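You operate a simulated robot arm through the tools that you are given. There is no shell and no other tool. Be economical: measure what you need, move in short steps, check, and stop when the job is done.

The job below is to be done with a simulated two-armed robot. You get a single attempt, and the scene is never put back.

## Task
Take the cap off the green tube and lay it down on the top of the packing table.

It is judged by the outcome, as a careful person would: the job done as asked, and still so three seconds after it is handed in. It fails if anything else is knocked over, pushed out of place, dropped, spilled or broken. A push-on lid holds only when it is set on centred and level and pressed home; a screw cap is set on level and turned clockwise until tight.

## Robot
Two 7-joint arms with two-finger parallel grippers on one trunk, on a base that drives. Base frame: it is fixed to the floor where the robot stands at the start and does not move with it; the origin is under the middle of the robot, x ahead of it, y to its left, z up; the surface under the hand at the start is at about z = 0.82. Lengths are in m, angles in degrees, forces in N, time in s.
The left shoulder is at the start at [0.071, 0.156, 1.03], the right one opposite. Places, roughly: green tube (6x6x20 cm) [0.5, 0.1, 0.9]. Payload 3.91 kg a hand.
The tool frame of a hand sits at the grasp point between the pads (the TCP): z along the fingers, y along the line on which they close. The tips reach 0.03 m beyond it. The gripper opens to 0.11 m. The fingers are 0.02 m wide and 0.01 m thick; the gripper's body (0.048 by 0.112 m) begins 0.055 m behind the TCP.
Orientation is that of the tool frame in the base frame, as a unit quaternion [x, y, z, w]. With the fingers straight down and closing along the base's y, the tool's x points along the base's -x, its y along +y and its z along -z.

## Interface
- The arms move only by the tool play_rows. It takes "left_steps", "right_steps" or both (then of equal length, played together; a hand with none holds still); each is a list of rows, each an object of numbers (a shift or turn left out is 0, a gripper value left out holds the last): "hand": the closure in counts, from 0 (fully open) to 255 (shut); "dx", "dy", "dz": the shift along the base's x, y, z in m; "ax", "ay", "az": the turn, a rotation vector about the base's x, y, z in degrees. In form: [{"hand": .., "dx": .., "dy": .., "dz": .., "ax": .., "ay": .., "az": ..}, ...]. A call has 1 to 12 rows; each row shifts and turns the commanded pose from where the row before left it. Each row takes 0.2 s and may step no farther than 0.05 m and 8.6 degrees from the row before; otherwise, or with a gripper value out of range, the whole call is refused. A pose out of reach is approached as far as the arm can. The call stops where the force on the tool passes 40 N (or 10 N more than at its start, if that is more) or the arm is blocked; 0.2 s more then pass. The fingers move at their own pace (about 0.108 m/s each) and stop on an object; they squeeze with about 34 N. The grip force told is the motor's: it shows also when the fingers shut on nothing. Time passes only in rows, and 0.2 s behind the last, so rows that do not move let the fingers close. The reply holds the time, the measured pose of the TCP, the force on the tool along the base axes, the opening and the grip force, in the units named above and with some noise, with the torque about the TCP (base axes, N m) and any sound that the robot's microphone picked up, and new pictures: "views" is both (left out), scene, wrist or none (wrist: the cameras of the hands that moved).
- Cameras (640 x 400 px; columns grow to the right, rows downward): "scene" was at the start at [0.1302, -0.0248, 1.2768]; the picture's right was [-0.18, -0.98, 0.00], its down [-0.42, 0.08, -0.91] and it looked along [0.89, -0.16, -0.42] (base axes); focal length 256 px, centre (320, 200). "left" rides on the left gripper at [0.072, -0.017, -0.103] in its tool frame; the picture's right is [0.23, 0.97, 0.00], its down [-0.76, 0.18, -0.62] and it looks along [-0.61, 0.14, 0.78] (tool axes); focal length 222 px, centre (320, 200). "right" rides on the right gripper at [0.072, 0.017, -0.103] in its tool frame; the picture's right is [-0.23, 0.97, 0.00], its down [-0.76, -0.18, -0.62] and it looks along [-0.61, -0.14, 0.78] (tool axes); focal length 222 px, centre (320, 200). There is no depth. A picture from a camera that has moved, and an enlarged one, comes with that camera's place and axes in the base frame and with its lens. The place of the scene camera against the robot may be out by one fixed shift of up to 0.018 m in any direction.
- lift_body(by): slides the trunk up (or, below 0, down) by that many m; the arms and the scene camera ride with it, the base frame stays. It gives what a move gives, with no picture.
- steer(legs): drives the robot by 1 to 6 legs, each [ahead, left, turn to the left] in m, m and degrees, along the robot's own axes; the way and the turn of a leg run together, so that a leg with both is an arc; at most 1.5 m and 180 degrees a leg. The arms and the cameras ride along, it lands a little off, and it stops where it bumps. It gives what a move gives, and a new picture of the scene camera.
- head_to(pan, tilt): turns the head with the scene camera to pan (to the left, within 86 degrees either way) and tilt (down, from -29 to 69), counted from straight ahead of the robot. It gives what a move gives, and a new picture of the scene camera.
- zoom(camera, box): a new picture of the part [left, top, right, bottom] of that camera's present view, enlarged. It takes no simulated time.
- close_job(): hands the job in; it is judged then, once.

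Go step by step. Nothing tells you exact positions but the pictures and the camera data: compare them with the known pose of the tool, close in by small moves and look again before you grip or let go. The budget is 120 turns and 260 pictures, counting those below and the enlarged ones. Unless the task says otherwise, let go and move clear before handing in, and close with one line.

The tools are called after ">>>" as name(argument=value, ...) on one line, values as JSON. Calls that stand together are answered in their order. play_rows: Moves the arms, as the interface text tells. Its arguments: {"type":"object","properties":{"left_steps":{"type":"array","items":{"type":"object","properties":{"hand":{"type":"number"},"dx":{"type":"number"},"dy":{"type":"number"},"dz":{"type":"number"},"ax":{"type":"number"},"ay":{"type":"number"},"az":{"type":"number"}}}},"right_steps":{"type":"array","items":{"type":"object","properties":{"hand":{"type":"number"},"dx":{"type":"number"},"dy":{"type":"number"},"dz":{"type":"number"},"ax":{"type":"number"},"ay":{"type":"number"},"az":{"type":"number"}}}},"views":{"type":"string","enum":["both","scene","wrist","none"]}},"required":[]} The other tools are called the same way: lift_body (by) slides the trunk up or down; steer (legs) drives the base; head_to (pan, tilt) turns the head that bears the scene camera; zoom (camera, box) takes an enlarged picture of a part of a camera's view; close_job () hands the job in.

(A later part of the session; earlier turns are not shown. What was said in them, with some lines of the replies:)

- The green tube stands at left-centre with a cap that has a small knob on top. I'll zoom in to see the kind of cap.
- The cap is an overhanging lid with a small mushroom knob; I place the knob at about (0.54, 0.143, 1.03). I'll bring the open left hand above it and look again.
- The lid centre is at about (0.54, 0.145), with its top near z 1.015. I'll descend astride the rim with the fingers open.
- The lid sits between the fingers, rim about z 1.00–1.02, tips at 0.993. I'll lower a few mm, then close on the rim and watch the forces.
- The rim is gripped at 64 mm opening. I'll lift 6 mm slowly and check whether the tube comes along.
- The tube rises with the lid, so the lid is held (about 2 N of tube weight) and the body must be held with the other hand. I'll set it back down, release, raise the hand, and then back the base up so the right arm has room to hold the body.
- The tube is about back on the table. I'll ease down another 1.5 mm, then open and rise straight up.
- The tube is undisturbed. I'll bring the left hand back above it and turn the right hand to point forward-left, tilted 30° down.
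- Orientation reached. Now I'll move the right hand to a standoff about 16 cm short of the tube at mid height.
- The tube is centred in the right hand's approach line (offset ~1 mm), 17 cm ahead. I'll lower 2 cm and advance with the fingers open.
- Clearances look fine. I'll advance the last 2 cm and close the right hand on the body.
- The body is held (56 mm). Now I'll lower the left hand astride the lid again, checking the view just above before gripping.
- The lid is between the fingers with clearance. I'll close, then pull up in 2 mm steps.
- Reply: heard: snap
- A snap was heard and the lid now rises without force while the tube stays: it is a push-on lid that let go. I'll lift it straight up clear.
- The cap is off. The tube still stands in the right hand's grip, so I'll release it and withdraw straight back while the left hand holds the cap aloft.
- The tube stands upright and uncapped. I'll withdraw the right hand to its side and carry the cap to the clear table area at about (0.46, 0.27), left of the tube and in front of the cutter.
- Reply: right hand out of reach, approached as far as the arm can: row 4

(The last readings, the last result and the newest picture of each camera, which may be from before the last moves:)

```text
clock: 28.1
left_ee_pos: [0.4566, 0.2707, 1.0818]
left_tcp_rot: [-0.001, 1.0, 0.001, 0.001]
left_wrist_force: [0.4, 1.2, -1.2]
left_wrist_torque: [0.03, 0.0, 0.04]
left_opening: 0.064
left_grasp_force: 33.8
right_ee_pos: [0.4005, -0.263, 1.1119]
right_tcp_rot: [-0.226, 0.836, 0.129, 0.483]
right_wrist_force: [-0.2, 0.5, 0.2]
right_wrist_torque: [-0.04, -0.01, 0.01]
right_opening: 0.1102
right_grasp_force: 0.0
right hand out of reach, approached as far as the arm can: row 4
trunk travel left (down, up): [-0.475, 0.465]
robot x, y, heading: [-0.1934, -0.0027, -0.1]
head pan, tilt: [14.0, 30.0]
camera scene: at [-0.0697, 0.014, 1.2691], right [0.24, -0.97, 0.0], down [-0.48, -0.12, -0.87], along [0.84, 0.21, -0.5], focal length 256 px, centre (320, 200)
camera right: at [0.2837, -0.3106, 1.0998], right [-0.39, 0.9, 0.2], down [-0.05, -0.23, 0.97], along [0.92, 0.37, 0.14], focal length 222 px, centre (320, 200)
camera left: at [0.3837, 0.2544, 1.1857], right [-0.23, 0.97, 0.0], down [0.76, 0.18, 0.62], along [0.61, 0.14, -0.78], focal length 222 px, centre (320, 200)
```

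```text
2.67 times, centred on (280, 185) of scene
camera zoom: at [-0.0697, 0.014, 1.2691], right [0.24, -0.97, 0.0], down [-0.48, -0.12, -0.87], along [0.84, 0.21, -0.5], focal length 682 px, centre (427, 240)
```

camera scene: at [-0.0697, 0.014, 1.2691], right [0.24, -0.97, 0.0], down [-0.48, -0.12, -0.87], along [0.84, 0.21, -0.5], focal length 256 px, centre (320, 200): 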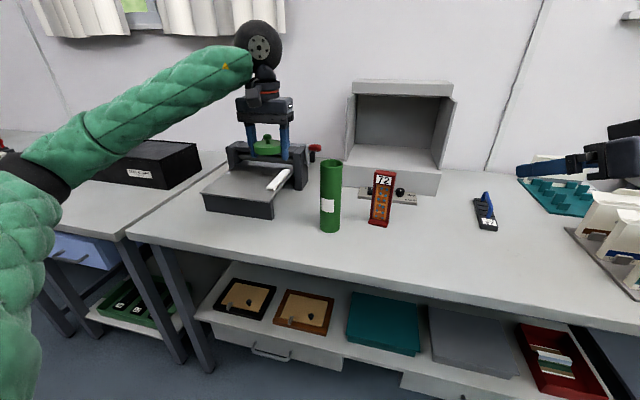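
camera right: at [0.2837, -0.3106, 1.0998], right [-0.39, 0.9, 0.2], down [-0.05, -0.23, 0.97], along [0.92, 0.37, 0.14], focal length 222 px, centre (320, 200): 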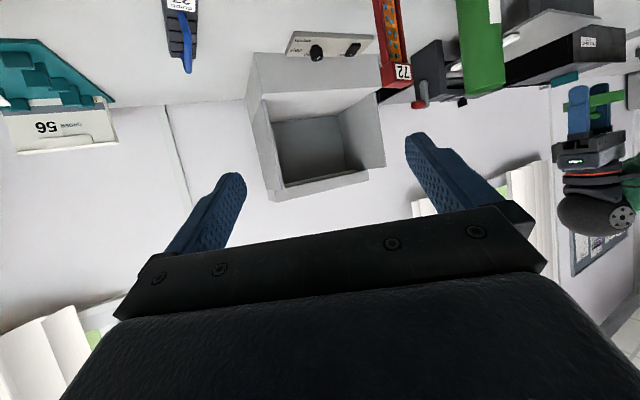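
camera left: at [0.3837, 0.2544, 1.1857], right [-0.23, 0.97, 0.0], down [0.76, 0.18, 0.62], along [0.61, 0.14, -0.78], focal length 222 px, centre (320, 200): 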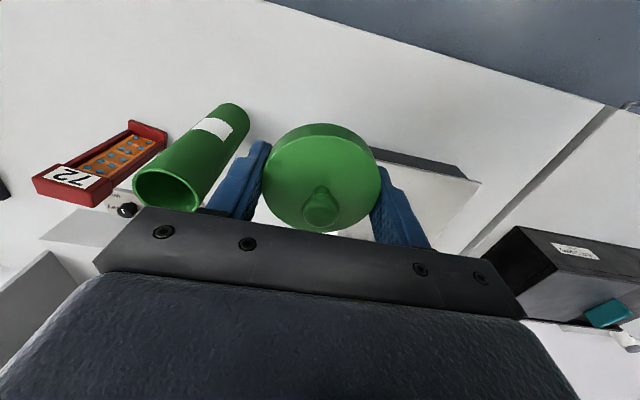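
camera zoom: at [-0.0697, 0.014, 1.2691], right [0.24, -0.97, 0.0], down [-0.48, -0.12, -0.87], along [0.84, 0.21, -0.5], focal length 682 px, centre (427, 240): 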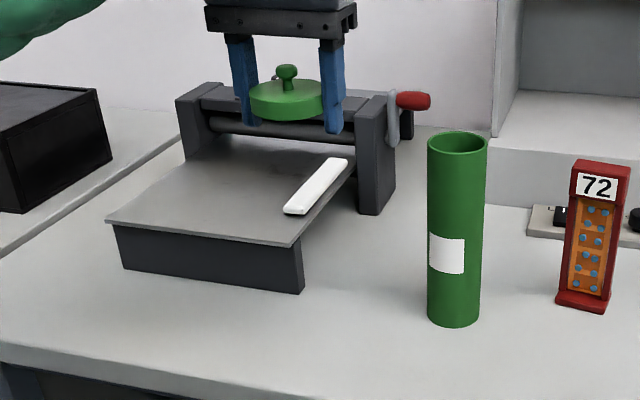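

The landing spot projects onto clear table between the cutter and the front edge. I'll descend to just above the surface.

>>> play_rows(left_steps=[{"dz": -0.045}, {"dz": -0.045}, {"dz": -0.045}, {"dz": -0.045}, {"dz": -0.025}, {"dz": -0.015}, {}], views="both")

>>> zoom(camera="scene", box=[210, 150, 350, 260])

```text
clock: 29.7
left_ee_pos: [0.4563, 0.2697, 0.8621]
left_tcp_rot: [-0.001, 1.0, 0.0, 0.0]
left_wrist_force: [0.9, 0.1, 0.0]
left_wrist_torque: [0.03, 0.01, 0.0]
left_opening: 0.064
left_grasp_force: 34.6
right_ee_pos: [0.4019, -0.2634, 1.111]
right_tcp_rot: [-0.225, 0.836, 0.129, 0.483]
right_wrist_force: [-0.9, 0.5, 0.0]
right_wrist_torque: [-0.01, -0.03, 0.01]
right_opening: 0.1103
right_grasp_force: 0.1
trunk travel left (down, up): [-0.475, 0.465]
robot x, y, heading: [-0.1927, -0.0015, -0.2]
head pan, tilt: [14.0, 30.0]
camera scene: at [-0.0691, 0.0134, 1.269], right [0.24, -0.97, 0.0], down [-0.49, -0.12, -0.87], along [0.84, 0.21, -0.5], focal length 256 px, centre (320, 200)
camera left: at [0.3831, 0.2534, 0.9649], right [-0.23, 0.97, 0.0], down [0.76, 0.18, 0.62], along [0.61, 0.14, -0.78], focal length 222 px, centre (320, 200)
```

scene: 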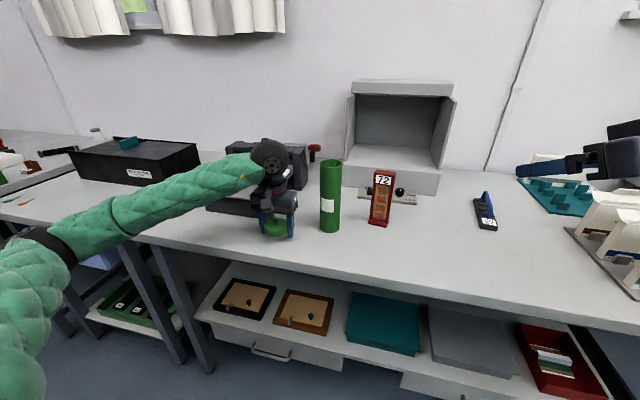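
left: 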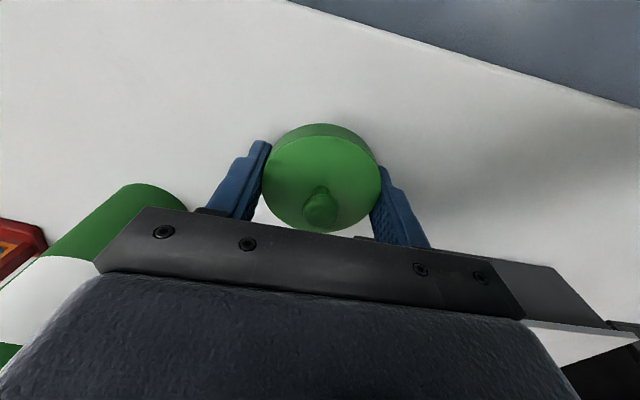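

```text
3.64 times, centred on (280, 205) of scene
camera zoom: at [-0.0691, 0.0134, 1.269], right [0.24, -0.97, 0.0], down [-0.49, -0.12, -0.87], along [0.84, 0.21, -0.5], focal length 930 px, centre (466, 182)
```

zoom: 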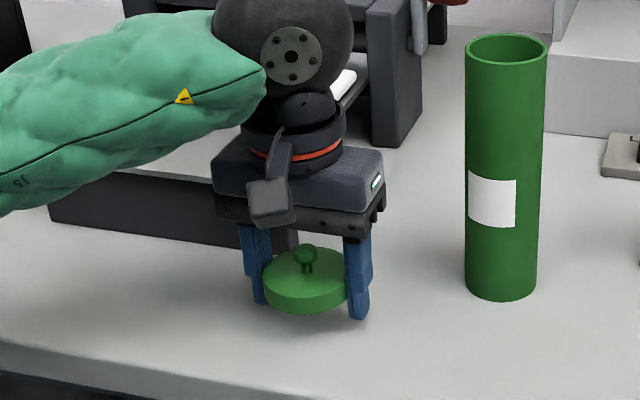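

The tips are about 1 cm above the table. I'll lower in small steps until I feel contact.

>>> play_rows(left_steps=[{"dz": -0.004}, {"dz": -0.003}, {"dz": -0.002}, {}], views="none")

>>> play_rows(left_steps=[{"dz": -0.001}, {"dz": -0.001}, {}], views="none")

>>> zoom(camera="scene", box=[230, 190, 330, 260])

```text
clock: 30.7
left_ee_pos: [0.4572, 0.2706, 0.8514]
left_tcp_rot: [-0.001, 1.0, -0.001, 0.0]
left_wrist_force: [0.5, 0.6, -0.5]
left_wrist_torque: [0.02, -0.01, 0.03]
left_opening: 0.0641
left_grasp_force: 34.2
right_ee_pos: [0.4003, -0.2622, 1.1105]
right_tcp_rot: [-0.224, 0.837, 0.129, 0.483]
right_wrist_force: [0.4, -0.8, 0.3]
right_wrist_torque: [0.01, 0.01, -0.03]
right_opening: 0.11
right_grasp_force: 0.0
trunk travel left (down, up): [-0.475, 0.465]
robot x, y, heading: [-0.1998, -0.0006, -0.2]
head pan, tilt: [14.0, 30.0]
```

```text
clock: 31.5
left_ee_pos: [0.4585, 0.2709, 0.85]
left_tcp_rot: [-0.001, 1.0, -0.001, -0.001]
left_wrist_force: [-0.4, 0.0, -0.1]
left_wrist_torque: [-0.01, 0.01, 0.01]
left_opening: 0.0637
left_grasp_force: 34.2
right_ee_pos: [0.4002, -0.2626, 1.1102]
right_tcp_rot: [-0.225, 0.836, 0.13, 0.483]
right_wrist_force: [-0.5, -0.6, -0.6]
right_wrist_torque: [0.01, 0.01, 0.0]
right_opening: 0.1099
right_grasp_force: 0.0
trunk travel left (down, up): [-0.475, 0.465]
robot x, y, heading: [-0.201, 0.0, 0.1]
head pan, tilt: [14.0, 30.0]
```

```text
5.71 times, centred on (280, 225) of scene
camera zoom: at [-0.0691, 0.0134, 1.269], right [0.24, -0.97, 0.0], down [-0.49, -0.12, -0.87], along [0.84, 0.21, -0.5], focal length 1461 px, centre (549, 57)
```

zoom: 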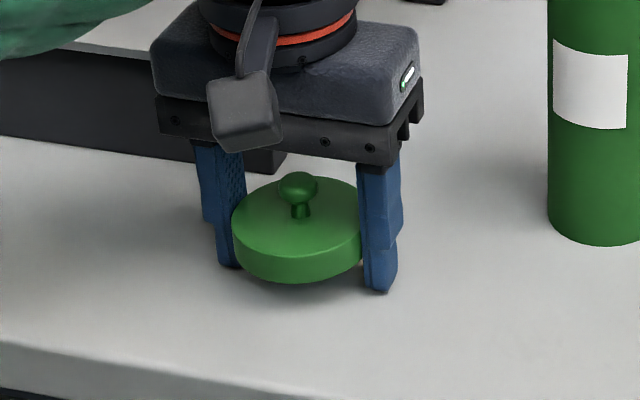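

No contact yet; I'll go on lower by 1 mm steps.

>>> play_rows(left_steps=[{"dz": -0.001}, {"dz": -0.001}, {"dz": -0.001}, {}], views="none")

>>> zoom(camera="scene", box=[230, 190, 330, 260])

```text
clock: 32.5
left_ee_pos: [0.459, 0.2705, 0.8504]
left_tcp_rot: [-0.001, 1.0, 0.0, 0.002]
left_wrist_force: [4.9, 6.1, 28.8]
left_wrist_torque: [0.53, 0.11, -0.5]
left_opening: 0.0638
left_grasp_force: 34.2
right_ee_pos: [0.3987, -0.2625, 1.1117]
right_tcp_rot: [-0.225, 0.836, 0.13, 0.484]
right_wrist_force: [0.1, -0.3, 0.7]
right_wrist_torque: [0.04, 0.01, 0.0]
right_opening: 0.1099
right_grasp_force: 0.0
trunk travel left (down, up): [-0.475, 0.465]
robot x, y, heading: [-0.1957, 0.0018, 0.2]
head pan, tilt: [14.0, 30.0]
```

```text
5.71 times, centred on (280, 225) of scene
camera zoom: at [-0.0705, 0.0131, 1.2695], right [0.24, -0.97, 0.0], down [-0.48, -0.12, -0.87], along [0.84, 0.21, -0.5], focal length 1461 px, centre (549, 57)
```

zoom: 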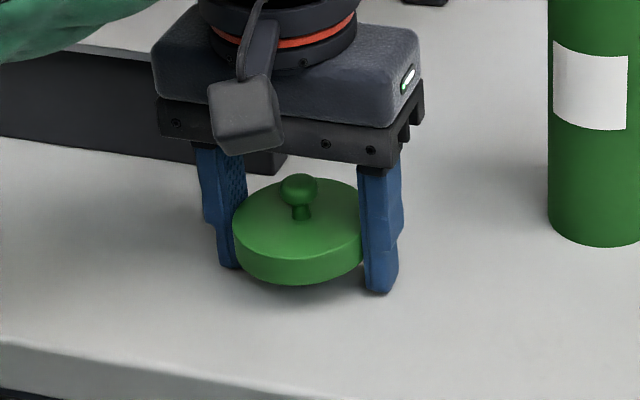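

The fingertips touch the table, leaving the lid under a centimetre above it. I'll ease off the contact and open.

>>> play_rows(left_steps=[{"dz": 0.0025}, {}, {"hand": 95}, {}, {"hand": 0}, {}, {}], views="wrist")

>>> zoom(camera="scene", box=[230, 190, 330, 260])

```text
clock: 34.1
left_ee_pos: [0.458, 0.2703, 0.8502]
left_tcp_rot: [-0.001, 1.0, 0.0, -0.001]
left_wrist_force: [-0.2, 1.0, -0.4]
left_wrist_torque: [-0.01, 0.01, 0.01]
left_opening: 0.1099
left_grasp_force: 0.0
right_ee_pos: [0.4008, -0.2623, 1.1109]
right_tcp_rot: [-0.225, 0.836, 0.129, 0.483]
right_wrist_force: [-0.1, -0.2, 0.4]
right_wrist_torque: [0.01, -0.02, -0.01]
right_opening: 0.1102
right_grasp_force: 0.0
trunk travel left (down, up): [-0.475, 0.465]
robot x, y, heading: [-0.1967, -0.0011, 0.0]
head pan, tilt: [14.0, 30.0]
camera left: at [0.3842, 0.2542, 0.9537], right [-0.23, 0.97, 0.0], down [0.76, 0.18, 0.62], along [0.61, 0.14, -0.78], focal length 222 px, centre (320, 200)
```

left: 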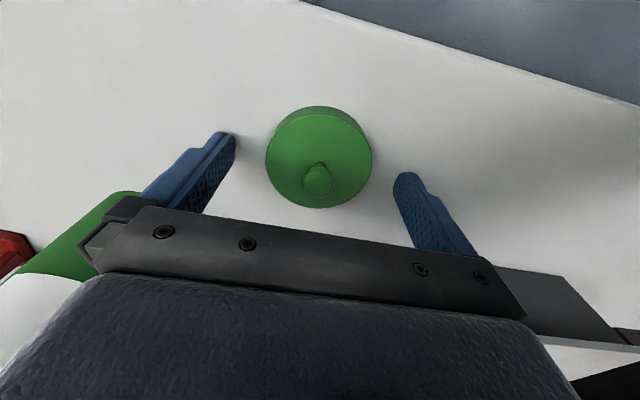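

```text
5.71 times, centred on (280, 225) of scene
camera zoom: at [-0.0693, 0.0134, 1.2689], right [0.24, -0.97, 0.0], down [-0.49, -0.12, -0.87], along [0.84, 0.21, -0.5], focal length 1461 px, centre (549, 57)
```

zoom: 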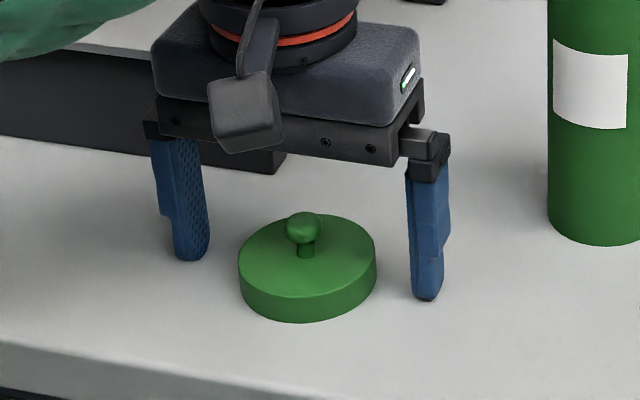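

The cap lies flat on the table, clear of the fingers. I'll raise the left hand straight up and check the whole scene.

>>> play_rows(left_steps=[{"dz": 0.03}, {"dz": 0.045}, {"dz": 0.045}, {"dz": 0.045}, {"dz": 0.045}, {"dz": 0.045}, {}], views="both")

```text
clock: 35.7
left_ee_pos: [0.4576, 0.2693, 1.104]
left_tcp_rot: [-0.001, 1.0, 0.0, -0.001]
left_wrist_force: [-0.2, -0.3, -0.3]
left_wrist_torque: [-0.01, -0.01, -0.01]
left_opening: 0.11
left_grasp_force: 0.0
right_ee_pos: [0.4008, -0.2623, 1.1107]
right_tcp_rot: [-0.224, 0.837, 0.129, 0.483]
right_wrist_force: [-0.2, -0.6, 0.4]
right_wrist_torque: [0.04, 0.0, 0.01]
right_opening: 0.1101
right_grasp_force: 0.1
trunk travel left (down, up): [-0.475, 0.465]
robot x, y, heading: [-0.1973, -0.0012, 0.1]
head pan, tilt: [14.0, 30.0]
camera scene: at [-0.0685, 0.014, 1.2689], right [0.24, -0.97, 0.0], down [-0.49, -0.12, -0.87], along [0.84, 0.21, -0.5], focal length 256 px, centre (320, 200)
camera left: at [0.3837, 0.2541, 1.2087], right [-0.23, 0.97, 0.0], down [0.76, 0.18, 0.62], along [0.61, 0.14, -0.78], focal length 222 px, centre (320, 200)
```

scene: 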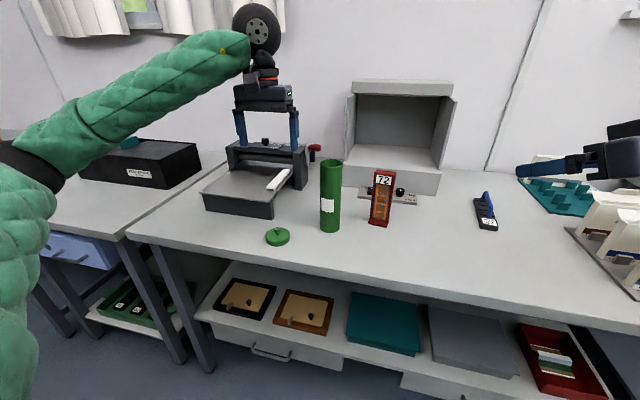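
left: 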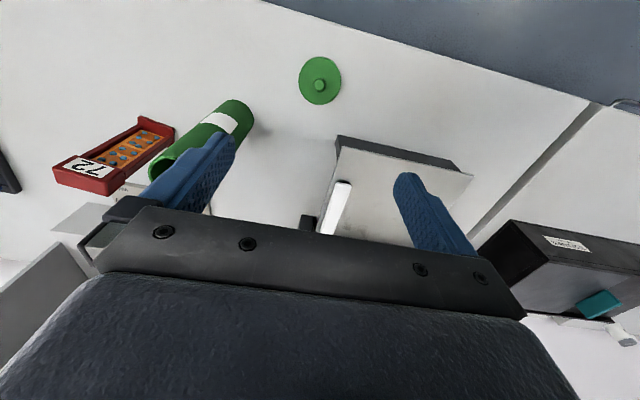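

The cap lies flat on the packing table, the tube stands upright where it was, and nothing else has moved, so I'm handing in.

>>> close_job()

```text
The job is handed in.
```

The cap is off the green tube and lying flat on the packing table; when the fingers opened, it dropped just under a centimetre onto the surface. The tube stands upright in its place, and nothing else appears to have moved.
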